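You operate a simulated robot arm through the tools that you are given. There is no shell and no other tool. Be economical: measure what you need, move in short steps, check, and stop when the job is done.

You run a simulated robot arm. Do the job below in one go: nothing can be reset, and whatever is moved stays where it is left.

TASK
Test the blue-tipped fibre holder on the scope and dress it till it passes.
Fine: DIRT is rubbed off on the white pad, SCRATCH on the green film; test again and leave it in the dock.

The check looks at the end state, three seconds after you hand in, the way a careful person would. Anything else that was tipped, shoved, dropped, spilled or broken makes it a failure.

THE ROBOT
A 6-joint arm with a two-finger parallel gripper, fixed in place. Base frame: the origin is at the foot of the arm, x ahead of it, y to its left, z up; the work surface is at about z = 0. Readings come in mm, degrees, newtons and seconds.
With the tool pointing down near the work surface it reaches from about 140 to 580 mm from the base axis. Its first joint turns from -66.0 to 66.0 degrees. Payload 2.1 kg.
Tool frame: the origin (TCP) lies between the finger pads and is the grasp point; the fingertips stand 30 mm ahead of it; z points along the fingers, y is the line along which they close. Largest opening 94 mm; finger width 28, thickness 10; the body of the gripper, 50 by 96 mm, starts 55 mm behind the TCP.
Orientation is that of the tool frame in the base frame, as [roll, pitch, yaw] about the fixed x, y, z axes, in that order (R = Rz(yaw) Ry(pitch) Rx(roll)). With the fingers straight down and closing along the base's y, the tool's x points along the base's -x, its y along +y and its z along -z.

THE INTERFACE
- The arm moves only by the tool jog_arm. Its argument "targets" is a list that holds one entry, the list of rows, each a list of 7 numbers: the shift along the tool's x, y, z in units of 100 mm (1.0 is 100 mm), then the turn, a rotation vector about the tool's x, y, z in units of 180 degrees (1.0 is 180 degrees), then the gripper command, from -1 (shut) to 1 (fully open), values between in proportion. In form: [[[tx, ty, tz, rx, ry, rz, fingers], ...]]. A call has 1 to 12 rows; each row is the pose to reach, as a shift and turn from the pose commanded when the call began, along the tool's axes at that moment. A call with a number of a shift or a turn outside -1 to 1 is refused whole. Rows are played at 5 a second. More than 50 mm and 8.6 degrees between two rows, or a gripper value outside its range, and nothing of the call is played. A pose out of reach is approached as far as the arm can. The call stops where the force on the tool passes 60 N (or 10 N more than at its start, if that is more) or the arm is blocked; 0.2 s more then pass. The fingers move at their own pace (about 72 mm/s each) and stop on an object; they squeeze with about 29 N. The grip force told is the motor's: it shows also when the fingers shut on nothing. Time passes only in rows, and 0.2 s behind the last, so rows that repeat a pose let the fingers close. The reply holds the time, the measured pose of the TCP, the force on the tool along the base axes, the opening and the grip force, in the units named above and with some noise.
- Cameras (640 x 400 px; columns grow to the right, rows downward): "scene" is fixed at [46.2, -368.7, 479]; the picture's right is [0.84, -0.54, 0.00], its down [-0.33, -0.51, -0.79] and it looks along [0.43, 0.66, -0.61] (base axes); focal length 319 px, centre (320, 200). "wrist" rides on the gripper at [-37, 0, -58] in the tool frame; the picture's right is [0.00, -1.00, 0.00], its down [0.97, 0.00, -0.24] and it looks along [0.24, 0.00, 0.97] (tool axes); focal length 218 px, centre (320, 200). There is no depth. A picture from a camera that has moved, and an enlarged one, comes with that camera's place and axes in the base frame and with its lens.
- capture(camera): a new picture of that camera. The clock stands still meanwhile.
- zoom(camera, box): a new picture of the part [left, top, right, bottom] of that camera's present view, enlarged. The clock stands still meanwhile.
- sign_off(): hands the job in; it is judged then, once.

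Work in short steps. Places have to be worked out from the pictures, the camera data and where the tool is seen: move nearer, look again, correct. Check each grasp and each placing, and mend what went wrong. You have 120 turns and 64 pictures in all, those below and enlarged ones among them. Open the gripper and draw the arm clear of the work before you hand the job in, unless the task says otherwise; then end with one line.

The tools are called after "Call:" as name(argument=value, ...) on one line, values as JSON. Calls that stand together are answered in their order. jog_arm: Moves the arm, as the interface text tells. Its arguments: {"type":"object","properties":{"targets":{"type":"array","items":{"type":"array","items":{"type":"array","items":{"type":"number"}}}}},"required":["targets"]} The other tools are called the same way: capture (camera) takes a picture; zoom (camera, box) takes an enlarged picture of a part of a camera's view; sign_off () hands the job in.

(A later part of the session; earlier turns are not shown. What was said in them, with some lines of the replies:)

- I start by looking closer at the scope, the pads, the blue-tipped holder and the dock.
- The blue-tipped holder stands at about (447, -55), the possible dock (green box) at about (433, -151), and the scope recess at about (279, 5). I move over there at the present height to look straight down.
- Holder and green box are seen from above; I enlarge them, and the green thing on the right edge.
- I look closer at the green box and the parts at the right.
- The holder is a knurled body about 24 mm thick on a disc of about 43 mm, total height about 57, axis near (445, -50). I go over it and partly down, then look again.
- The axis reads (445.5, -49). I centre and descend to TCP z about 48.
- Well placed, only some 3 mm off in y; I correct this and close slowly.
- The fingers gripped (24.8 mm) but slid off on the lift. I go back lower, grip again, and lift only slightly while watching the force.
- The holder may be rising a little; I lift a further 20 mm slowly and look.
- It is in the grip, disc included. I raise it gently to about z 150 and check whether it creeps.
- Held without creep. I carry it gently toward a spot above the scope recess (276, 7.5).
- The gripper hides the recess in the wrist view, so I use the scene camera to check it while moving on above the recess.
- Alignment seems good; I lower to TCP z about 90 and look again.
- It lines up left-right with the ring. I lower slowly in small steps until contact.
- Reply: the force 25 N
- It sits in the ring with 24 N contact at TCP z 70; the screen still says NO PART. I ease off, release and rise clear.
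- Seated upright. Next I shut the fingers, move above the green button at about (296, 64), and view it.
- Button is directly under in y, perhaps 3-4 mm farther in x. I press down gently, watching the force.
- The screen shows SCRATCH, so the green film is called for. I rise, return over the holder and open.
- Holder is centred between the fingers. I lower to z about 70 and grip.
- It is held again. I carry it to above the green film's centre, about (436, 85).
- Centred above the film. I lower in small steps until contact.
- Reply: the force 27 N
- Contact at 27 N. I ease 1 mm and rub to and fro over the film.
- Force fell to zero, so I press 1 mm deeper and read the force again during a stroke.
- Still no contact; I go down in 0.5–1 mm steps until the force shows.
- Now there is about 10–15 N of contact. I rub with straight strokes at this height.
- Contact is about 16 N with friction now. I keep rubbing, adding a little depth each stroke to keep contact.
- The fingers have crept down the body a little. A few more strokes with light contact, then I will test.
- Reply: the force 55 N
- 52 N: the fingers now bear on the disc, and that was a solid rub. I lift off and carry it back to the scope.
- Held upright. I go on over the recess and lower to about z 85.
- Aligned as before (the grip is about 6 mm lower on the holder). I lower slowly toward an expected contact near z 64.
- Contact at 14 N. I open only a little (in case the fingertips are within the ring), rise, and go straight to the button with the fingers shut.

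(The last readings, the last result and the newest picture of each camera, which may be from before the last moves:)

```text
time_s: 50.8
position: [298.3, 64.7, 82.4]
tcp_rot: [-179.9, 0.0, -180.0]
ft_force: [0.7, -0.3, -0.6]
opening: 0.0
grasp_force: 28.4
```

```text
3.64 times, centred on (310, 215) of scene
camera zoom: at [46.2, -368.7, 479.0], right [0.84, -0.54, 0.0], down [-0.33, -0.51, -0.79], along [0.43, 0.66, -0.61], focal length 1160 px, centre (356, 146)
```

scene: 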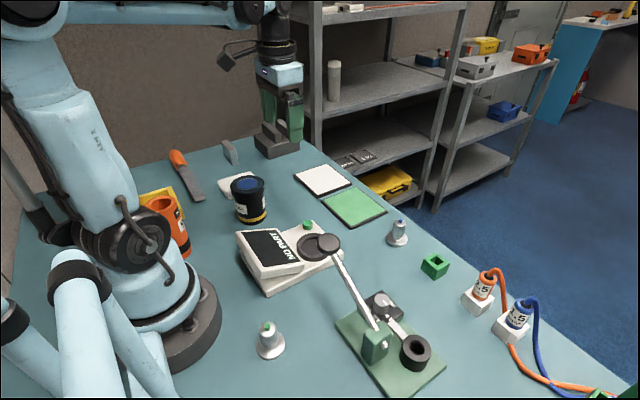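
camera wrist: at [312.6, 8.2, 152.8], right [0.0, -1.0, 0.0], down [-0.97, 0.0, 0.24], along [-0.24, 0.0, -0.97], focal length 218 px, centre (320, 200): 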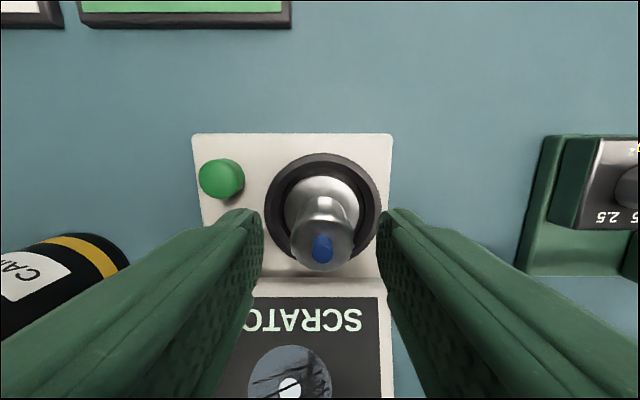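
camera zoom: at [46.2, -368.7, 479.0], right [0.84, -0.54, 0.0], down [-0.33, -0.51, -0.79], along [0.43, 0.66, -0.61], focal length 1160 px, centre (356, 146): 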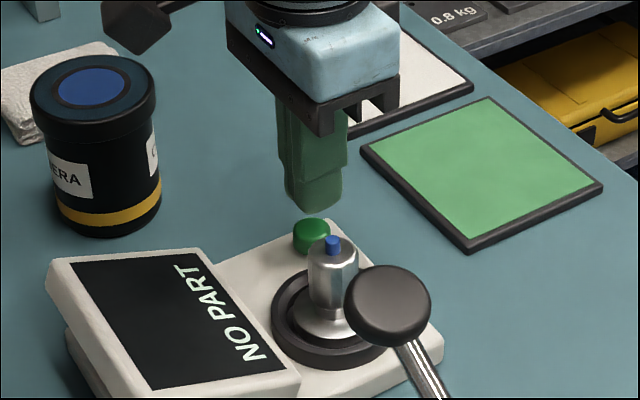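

The holder is seated. I press the button (contact near z 62).

Call:
jog_arm(targets=[[[0, 0, 0.1, 0, 0, 0, -1], [0, 0, 0.15, 0, 0, 0, -1], [0, 0, 0.18, 0, 0, 0, -1], [0, 0, 0.2, 0, 0, 0, -1]]])

Call:
zoom(camera="scene", box=[240, 160, 380, 270])

```text
time_s: 51.8
position: [298.6, 65.2, 63.5]
tcp_rot: [-180.0, 0.0, 180.0]
ft_force: [-0.9, -0.7, 2.5]
opening: 0.0
grasp_force: 29.2
```

```text
3.64 times, centred on (310, 215) of scene
camera zoom: at [46.2, -368.7, 479.0], right [0.84, -0.54, 0.0], down [-0.33, -0.51, -0.79], along [0.43, 0.66, -0.61], focal length 1160 px, centre (356, 146)
```

zoom: 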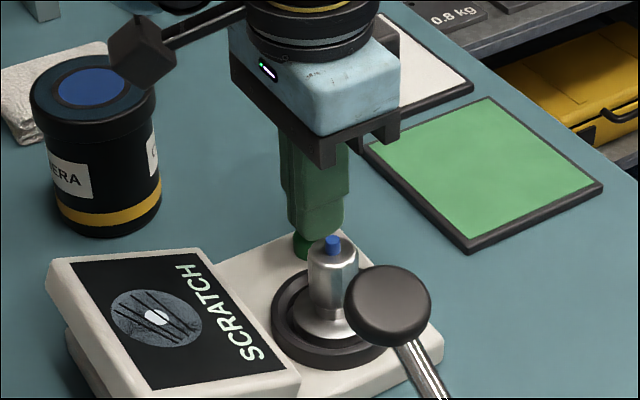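

Still SCRATCH: more rubbing is needed, with steadier pressure. I go back and grip low, with the fingertips just over the disc so the holder can't slide up.

Call:
jog_arm(targets=[[[0, 0, -0.4, 0, 0, 0, -1], [0, 0, -0.85, 0, 0, 0, -0.3], [0.11, -0.28, -0.85, 0, 0, 0, -0.2], [0.23, -0.565, -0.85, 0, 0, 0, -0.2], [0.23, -0.565, -0.5, 0, 0, 0, -0.2], [0.23, -0.565, -0.2, 0, 0, 0, -0.25], [0.23, -0.565, -0.05, 0, 0, 0, -0.3]]])

Call:
jog_arm(targets=[[[0, 0, 0.02, 0, 0, 0, -0.3], [0, 0, 0.045, 0, 0, 0, -0.35], [0, 0, 0.045, 0, 0, 0, -0.6], [0, 0, 0.045, 0, 0, 0, -1], [0, 0, 0.045, 0, 0, 0, -1]]])

```text
time_s: 53.4
position: [274.2, 9.3, 67.9]
tcp_rot: [-180.0, 0.0, 180.0]
ft_force: [0.7, 0.0, -0.3]
opening: 32.6
grasp_force: 0.1
```

```text
time_s: 54.6
position: [274.3, 7.4, 63.3]
tcp_rot: [-180.0, 0.0, -180.0]
ft_force: [-0.3, -0.5, -0.1]
opening: 25.2
grasp_force: 30.1
```

Gripped at z 63. I lift and carry it to the film.

Call:
jog_arm(targets=[[[0, 0, -0.04, 0, 0, 0, -1], [0, 0, -0.12, 0, 0, 0, -1], [0, 0, -0.25, 0, 0, 0, -1], [0, 0, -0.45, 0, 0, 0, -1], [-0.05, 0.03, -0.65, 0, 0, 0, -1], [-0.2, 0.1, -0.7, 0, 0, 0, -1], [-0.4, 0.2, -0.7, 0, 0, 0, -1], [-0.6, 0.3, -0.7, 0, 0, 0, -1], [-0.8, 0.4, -0.7, 0, 0, 0, -1]]])

Call:
jog_arm(targets=[[[-0.15, 0.07, 0, 0, 0, 0, -1], [-0.35, 0.17, 0.0, 0, 0, 0, -1], [-0.55, 0.27, 0.15, 0, 0, 0, -1], [-0.7, 0.35, 0.35, 0, 0, 0, -1], [-0.8, 0.38, 0.55, 0, 0, 0, -1], [-0.8, 0.38, 0.7, 0, 0, 0, -1], [-0.8, 0.38, 0.75, 0, 0, 0, -1], [-0.8, 0.38, 0.79, 0, 0, 0, -1], [-0.8, 0.38, 0.82, 0, 0, 0, -1]]])

Call:
zoom(camera="scene", box=[290, 130, 430, 240])

```text
time_s: 56.6
position: [354.3, 47.9, 133.6]
tcp_rot: [-180.0, 0.0, 180.0]
ft_force: [-0.1, 0.5, -1.3]
opening: 24.9
grasp_force: 29.0
```

```text
time_s: 58.6
position: [436.5, 85.7, 52.4]
tcp_rot: [179.9, -0.1, 180.0]
ft_force: [-0.6, -0.8, 0.9]
opening: 25.0
grasp_force: 28.1
```

```text
3.64 times, centred on (360, 185) of scene
camera zoom: at [46.2, -368.7, 479.0], right [0.84, -0.54, 0.0], down [-0.33, -0.51, -0.79], along [0.43, 0.66, -0.61], focal length 1160 px, centre (174, 254)
```

zoom: 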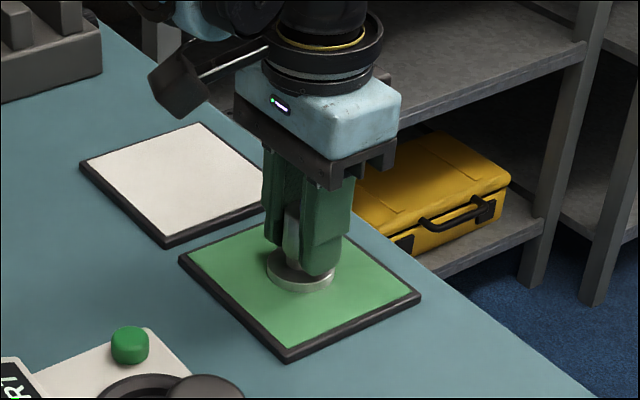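

Nearly down. I lower the last millimetres with force checks.

Call:
jog_arm(targets=[[[0, 0, 0.02, 0, 0, 0, -1], [0, 0, 0.04, 0, 0, 0, -1], [0, 0, 0.055, 0, 0, 0, -1]]])

Call:
jog_arm(targets=[[[0, 0, 0.01, 0, 0, 0, -1], [0, 0, 0.01, 0, 0, 0, -1]]])

```text
time_s: 59.4
position: [436.2, 85.5, 45.8]
tcp_rot: [-179.9, 0.2, 179.9]
ft_force: [3.7, -7.1, 23.7]
opening: 24.9
grasp_force: 29.0
```

```text
time_s: 60.0
position: [437.0, 85.0, 44.9]
tcp_rot: [-179.9, 0.0, 180.0]
ft_force: [-0.4, -11.6, 54.4]
opening: 24.9
grasp_force: 28.7
```

Stiff contact now, 54 N. I ease 0.6 mm and rub along y, reading the force.

Call:
jog_arm(targets=[[[0, 0, -0.006, 0, 0, 0, -1], [0, 0.1, -0.006, 0, 0, 0, -1], [0, 0.2, -0.006, 0, 0, 0, -1]]])

Call:
jog_arm(targets=[[[0, -0.1, 0, 0, 0, 0, -1], [0, -0.2, 0, 0, 0, 0, -1], [0, -0.3, 0, 0, 0, 0, -1], [0, -0.4, 0, 0, 0, 0, -1]]])

```text
time_s: 60.8
position: [436.0, 106.0, 46.3]
tcp_rot: [-179.9, 0.0, -179.9]
ft_force: [-0.5, -8.7, 23.9]
opening: 24.8
grasp_force: 29.2
```

```text
time_s: 61.8
position: [437.1, 66.5, 45.0]
tcp_rot: [179.8, -0.1, 180.0]
ft_force: [-0.4, 3.0, 8.2]
opening: 25.1
grasp_force: 29.0
```

Contact is kept across the stroke (24 N and 8 N). I add 0.4 mm and do several y strokes.

Call:
jog_arm(targets=[[[0, 0.13, 0.004, 0, 0, 0, -1], [0, 0.26, 0.004, 0, 0, 0, -1], [0, 0.4, 0.004, 0, 0, 0, -1], [0, 0.26, 0.004, 0, 0, 0, -1], [0, 0.13, 0.004, 0, 0, 0, -1], [0, 0, 0.004, 0, 0, 0, -1], [0, 0.13, 0.004, 0, 0, 0, -1], [0, 0.26, 0.004, 0, 0, 0, -1], [0, 0.4, 0.004, 0, 0, 0, -1], [0, 0.26, 0.004, 0, 0, 0, -1], [0, 0.13, 0.004, 0, 0, 0, -1], [0, 0, 0.004, 0, 0, 0, -1]]])

Call:
jog_arm(targets=[[[0, 0.13, 0.003, 0, 0, 0, -1], [0, 0.26, 0.003, 0, 0, 0, -1], [0, 0.4, 0.003, 0, 0, 0, -1], [0, 0.26, 0.003, 0, 0, 0, -1], [0, 0.13, 0.003, 0, 0, 0, -1], [0, 0, 0.003, 0, 0, 0, -1], [0, 0.13, 0.003, 0, 0, 0, -1], [0, 0.26, 0.003, 0, 0, 0, -1], [0, 0.4, 0.003, 0, 0, 0, -1]]])

```text
time_s: 64.4
position: [435.6, 65.7, 46.0]
tcp_rot: [180.0, 0.0, -180.0]
ft_force: [0.0, 1.7, 5.9]
opening: 24.9
grasp_force: 29.0
```

```text
time_s: 66.4
position: [435.3, 104.0, 46.4]
tcp_rot: [-180.0, 0.0, -180.0]
ft_force: [-0.6, -7.1, 22.0]
opening: 24.8
grasp_force: 28.3
```

Good, steady contact. Back to the middle and a series of x strokes slightly firmer.

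Call:
jog_arm(targets=[[[0, -0.12, 0.003, 0, 0, 0, -1], [0, -0.24, 0.003, 0, 0, 0, -1], [0.12, -0.24, 0.003, 0, 0, 0, -1], [0.24, -0.24, 0.003, 0, 0, 0, -1], [0.12, -0.24, 0.005, 0, 0, 0, -1], [0, -0.24, 0.006, 0, 0, 0, -1], [-0.12, -0.24, 0.008, 0, 0, 0, -1], [-0.24, -0.24, 0.01, 0, 0, 0, -1]]])

Call:
jog_arm(targets=[[[0.12, 0, -0.002, 0, 0, 0, -1], [0.24, 0, -0.003, 0, 0, 0, -1], [0.36, 0, -0.004, 0, 0, 0, -1], [0.48, 0, -0.006, 0, 0, 0, -1], [0.36, 0, -0.004, 0, 0, 0, -1], [0.24, 0, -0.003, 0, 0, 0, -1], [0.24, 0.15, -0.003, 0, 0, 0, -1], [0.24, 0.3, -0.003, 0, 0, 0, -1], [0.24, 0.15, 0, 0, 0, 0, -1], [0.24, 0, 0, 0, 0, 0, -1]]])

```text
time_s: 68.1
position: [448.9, 83.4, 45.9]
tcp_rot: [180.0, -0.1, -180.0]
ft_force: [-0.5, 1.2, 15.8]
opening: 25.0
grasp_force: 28.6
stopped in row 8: the force on the tool passed its limit (the readings are from after the stop); the commanded pose is now the measured one
```

```text
time_s: 70.3
position: [423.5, 82.8, 46.7]
tcp_rot: [179.8, -0.2, -179.8]
ft_force: [-0.1, 14.4, 41.5]
opening: 24.7
grasp_force: 29.4
```

That was ample rubbing (force limit touched once, nothing moved that I know of). I lift off and check the holder and film.

Call:
jog_arm(targets=[[[0, 0, -0.03, 0, 0, 0, -1], [0, 0, -0.1, 0, 0, 0, -1], [0, 0, -0.25, 0, 0, 0, -1], [0, 0, -0.45, 0, 0, 0, -1], [0.05, -0.02, -0.65, 0, 0, 0, -1], [0.2, -0.1, -0.8, 0, 0, 0, -1], [0.35, -0.18, -0.9, 0, 0, 0, -1], [0.5, -0.26, -0.9, 0, 0, 0, -1], [0.7, -0.35, -0.9, 0, 0, 0, -1]]])

Call:
zoom(camera="scene", box=[260, 130, 400, 240])

```text
time_s: 72.3
position: [354.7, 46.9, 136.5]
tcp_rot: [179.9, -0.2, 180.0]
ft_force: [0.0, -0.3, -0.6]
opening: 24.5
grasp_force: 29.4
```

```text
3.64 times, centred on (330, 185) of scene
camera zoom: at [46.2, -368.7, 479.0], right [0.84, -0.54, 0.0], down [-0.33, -0.51, -0.79], along [0.43, 0.66, -0.61], focal length 1160 px, centre (284, 254)
```

zoom: 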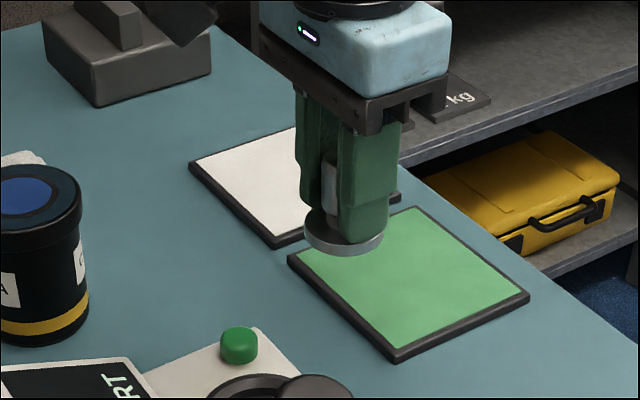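

Film has not moved; holder is upright. On to the scope.

Call:
jog_arm(targets=[[[0.15, -0.09, 0, 0, 0, 0, -1], [0.35, -0.2, 0, 0, 0, 0, -1], [0.55, -0.3, 0, 0, 0, 0, -1], [0.78, -0.395, 0, 0, 0, 0, -1], [0.78, -0.395, 0.2, 0, 0, 0, -1], [0.78, -0.395, 0.4, 0, 0, 0, -1], [0.78, -0.395, 0.55, 0, 0, 0, -1], [0.78, -0.395, 0.65, 0, 0, 0, -1], [0.78, -0.395, 0.7, 0, 0, 0, -1]]])

Call:
jog_arm(targets=[[[0, 0, 0.01, 0, 0, 0, -1], [0, 0, 0.02, 0, 0, 0, -1], [0, 0, 0.03, 0, 0, 0, -1]]])

```text
time_s: 74.3
position: [277.1, 7.7, 66.0]
tcp_rot: [180.0, -0.1, 180.0]
ft_force: [-0.3, 0.0, -1.7]
opening: 24.6
grasp_force: 29.0
```

```text
time_s: 75.1
position: [276.6, 7.9, 61.5]
tcp_rot: [179.9, -0.3, -179.9]
ft_force: [0.1, -0.2, 3.9]
opening: 24.4
grasp_force: 29.7
```

Touching the recess floor. I release, rise, and move to the button.

Call:
jog_arm(targets=[[[0, 0, 0, 0, 0, 0, -0.36], [0, 0, 0, 0, 0, 0, -0.36], [0, 0, -0.1, 0, 0, 0, -0.36], [0, 0, -0.4, 0, 0, 0, -0.3], [0, 0, -0.85, 0, 0, 0, -0.3], [-0.11, 0.28, -0.85, 0, 0, 0, -0.8], [-0.22, 0.565, -0.85, 0, 0, 0, -1], [-0.22, 0.565, -0.5, 0, 0, 0, -1], [-0.22, 0.565, -0.2, 0, 0, 0, -1]]])

Call:
jog_arm(targets=[[[0, 0, 0.1, 0, 0, 0, -1], [0, 0, 0.15, 0, 0, 0, -1], [0, 0, 0.18, 0, 0, 0, -1], [0, 0, 0.195, 0, 0, 0, -1]]])

Call:
zoom(camera="scene", box=[240, 160, 380, 270])

```text
time_s: 77.1
position: [296.9, 62.3, 82.3]
tcp_rot: [-179.9, -0.3, 179.9]
ft_force: [0.1, -0.1, -0.3]
opening: 0.0
grasp_force: 28.8
```

```text
time_s: 78.1
position: [298.0, 64.2, 63.1]
tcp_rot: [-179.9, -0.1, 179.9]
ft_force: [0.2, -0.3, 2.4]
opening: 0.1
grasp_force: 29.2
```

```text
3.64 times, centred on (310, 215) of scene
camera zoom: at [46.2, -368.7, 479.0], right [0.84, -0.54, 0.0], down [-0.33, -0.51, -0.79], along [0.43, 0.66, -0.61], focal length 1160 px, centre (356, 146)
```

zoom: 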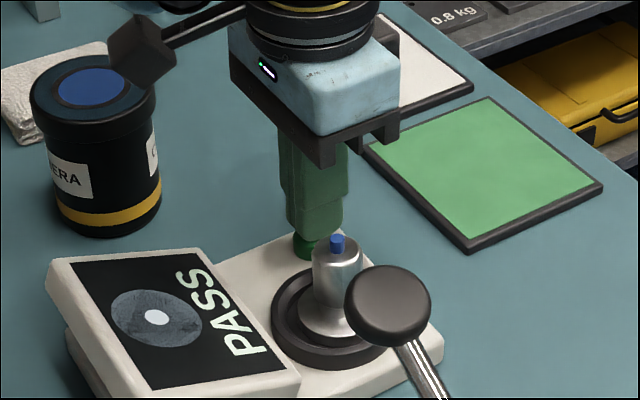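

PASS. Now I must settle which thing is "the dock": I rise clear, move out to the front, and read the scope's label and view the rest of the table.

Call:
jog_arm(targets=[[[0, 0, -0.4, 0, 0, 0, -1], [0, 0, -0.85, 0, 0, 0, -1], [-0.4, -0.1, -1, 0, 0, 0, -1], [-0.8, -0.2, -1, 0, 0, 0, -1], [-1, -0.3, -1, 0, 0, 0, -1]]])

Call:
jog_arm(targets=[[[-0.4, -0.2, -0.1, 0, 0, 0, -1], [-0.8, -0.3, -0.1, 0, 0, 0, -1]]])

Call:
capture(camera="wrist")

```text
time_s: 79.3
position: [398.7, 35.3, 164.1]
tcp_rot: [-180.0, -0.3, 179.9]
ft_force: [0.4, 0.2, -0.1]
opening: 0.0
grasp_force: 29.3
```

```text
time_s: 79.9
position: [481.6, 5.4, 172.6]
tcp_rot: [-179.9, -0.2, 180.0]
ft_force: [0.5, 0.6, -0.7]
opening: 0.1
grasp_force: 29.0
```

```text
24 pictures are left
camera wrist: at [517.8, 5.3, 231.6], right [0.0, -1.0, 0.0], down [-0.97, 0.0, 0.24], along [-0.24, 0.0, -0.97], focal length 218 px, centre (320, 200)
```

wrist: 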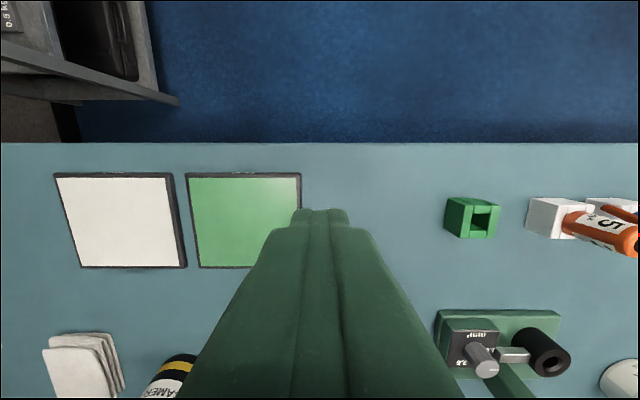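

The shut fingers hide the scope; I open them, look at the label.

Call:
jog_arm(targets=[[[0.2, -0.3, 0, 0, 0, 0, 0], [0.2, -0.6, 0, 0, 0, 0, 1], [0.2, -0.6, 0, 0, 0, 0, 1]]])

Call:
zoom(camera="wrist", box=[180, 250, 340, 350])

Call:
zoom(camera="wrist", box=[340, 130, 480, 230])

```text
time_s: 80.7
position: [459.5, -55.6, 171.2]
tcp_rot: [180.0, -0.1, -179.9]
ft_force: [0.2, 0.1, 0.1]
opening: 94.0
grasp_force: 0.1
```

```text
4.00 times, centred on (260, 300) of wrist
camera zoom: at [497.7, -55.9, 230.9], right [0.0, -1.0, 0.0], down [-0.97, 0.0, 0.24], along [-0.24, 0.0, -0.97], focal length 873 px, centre (560, -200)
```

zoom: 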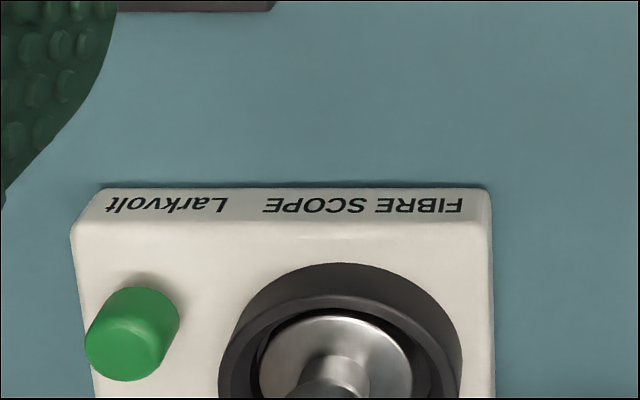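

```text
4.00 times, centred on (410, 180) of wrist
camera zoom: at [497.7, -55.9, 230.9], right [0.0, -1.0, 0.0], down [-0.97, 0.0, 0.24], along [-0.24, 0.0, -0.97], focal length 873 px, centre (-40, 280)
```

zoom: 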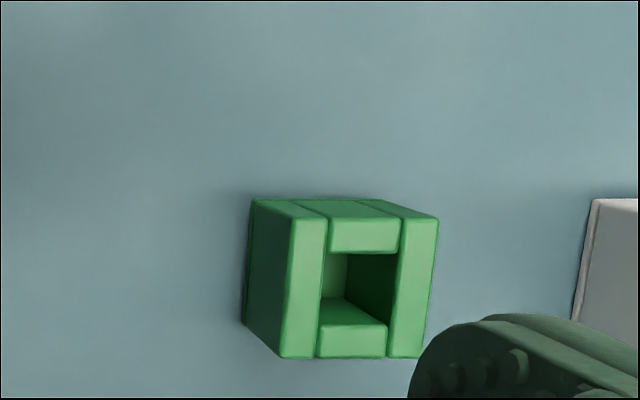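

The ring of the scope fits the disc neatly, whereas the green box's hole (about 17 mm) is too small for it. One more look at the blue box at the right and the whole table to rule out another dock.

Call:
jog_arm(targets=[[[0.1, -0.4, -0.4, 0, 0, 0, 1], [0.2, -0.8, -0.8, 0, 0, 0, 1], [0.3, -1, -1, 0, 0, 0, 1]]])

Call:
capture(camera="wrist")

Call:
capture(camera="scene")

```text
refused: row 1 steps farther than a row can; nothing moved
```

```text
21 pictures are left
camera wrist: at [497.7, -55.9, 230.9], right [0.0, -1.0, 0.0], down [-0.97, 0.0, 0.24], along [-0.24, 0.0, -0.97], focal length 218 px, centre (320, 200)
```

wrist: 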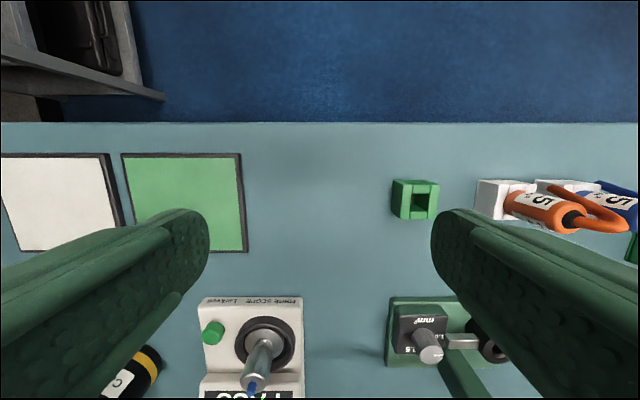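

```text
20 pictures are left
```

scene: 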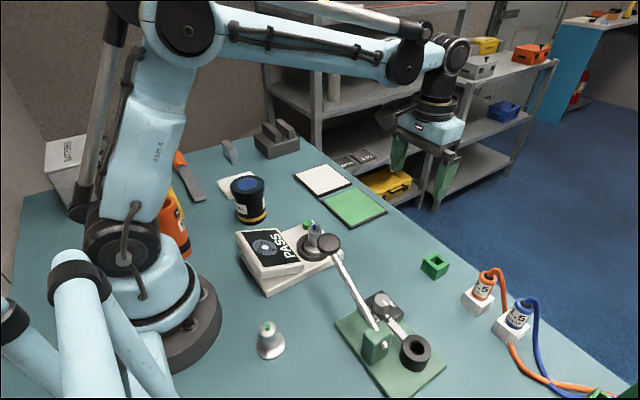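

A white labelled box shows behind the arm; I read it, and move up in smaller steps to see the blue box on the right.

Call:
zoom(camera="scene", box=[30, 120, 130, 220])

Call:
jog_arm(targets=[[[0.05, -0.3, -0.3, 0, 0, 0, 1], [0.1, -0.6, -0.6, 0, 0, 0, 1], [0.15, -0.9, -0.9, 0, 0, 0, 1]]])

Call:
capture(camera="wrist")

```text
4.00 times, centred on (80, 170) of scene
camera zoom: at [46.2, -368.7, 479.0], right [0.84, -0.54, 0.0], down [-0.33, -0.51, -0.79], along [0.43, 0.66, -0.61], focal length 1276 px, centre (1280, 320)
```

zoom: 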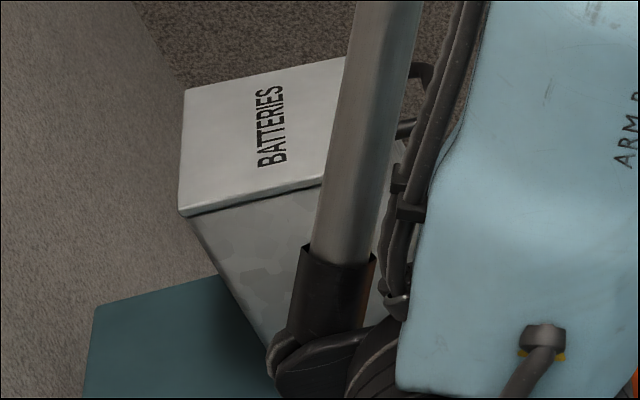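

```text
time_s: 81.5
position: [445.8, -142.0, 262.9]
tcp_rot: [-180.0, -0.2, -179.9]
ft_force: [0.3, 0.3, 0.8]
opening: 94.2
grasp_force: 0.0
```

```text
18 pictures are left
camera wrist: at [482.7, -142.4, 322.3], right [0.0, -1.0, 0.0], down [-0.97, 0.0, 0.24], along [-0.24, 0.0, -0.97], focal length 218 px, centre (320, 200)
```

wrist: 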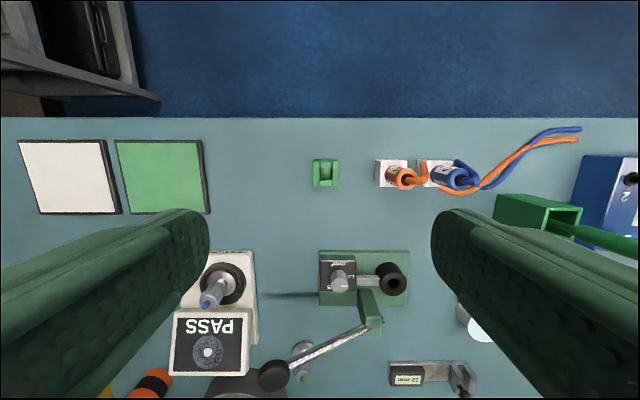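

The blue box is a soldering station with its iron stand, and the other boxes don't fit the holder. The only seat that takes the disc is the scope's dock ring, where the holder stands with PASS on the screen. The gripper is open and the arm is clear, so I hand in.

Call:
sign_off()

```text
The job is handed in.
```

The blue-tipped fibre holder first read SCRATCH; after two rubbing sessions on the green film it tested PASS, and I left it standing in the scope's ring, which I took to be the dock because no other seat on the table fits its disc.
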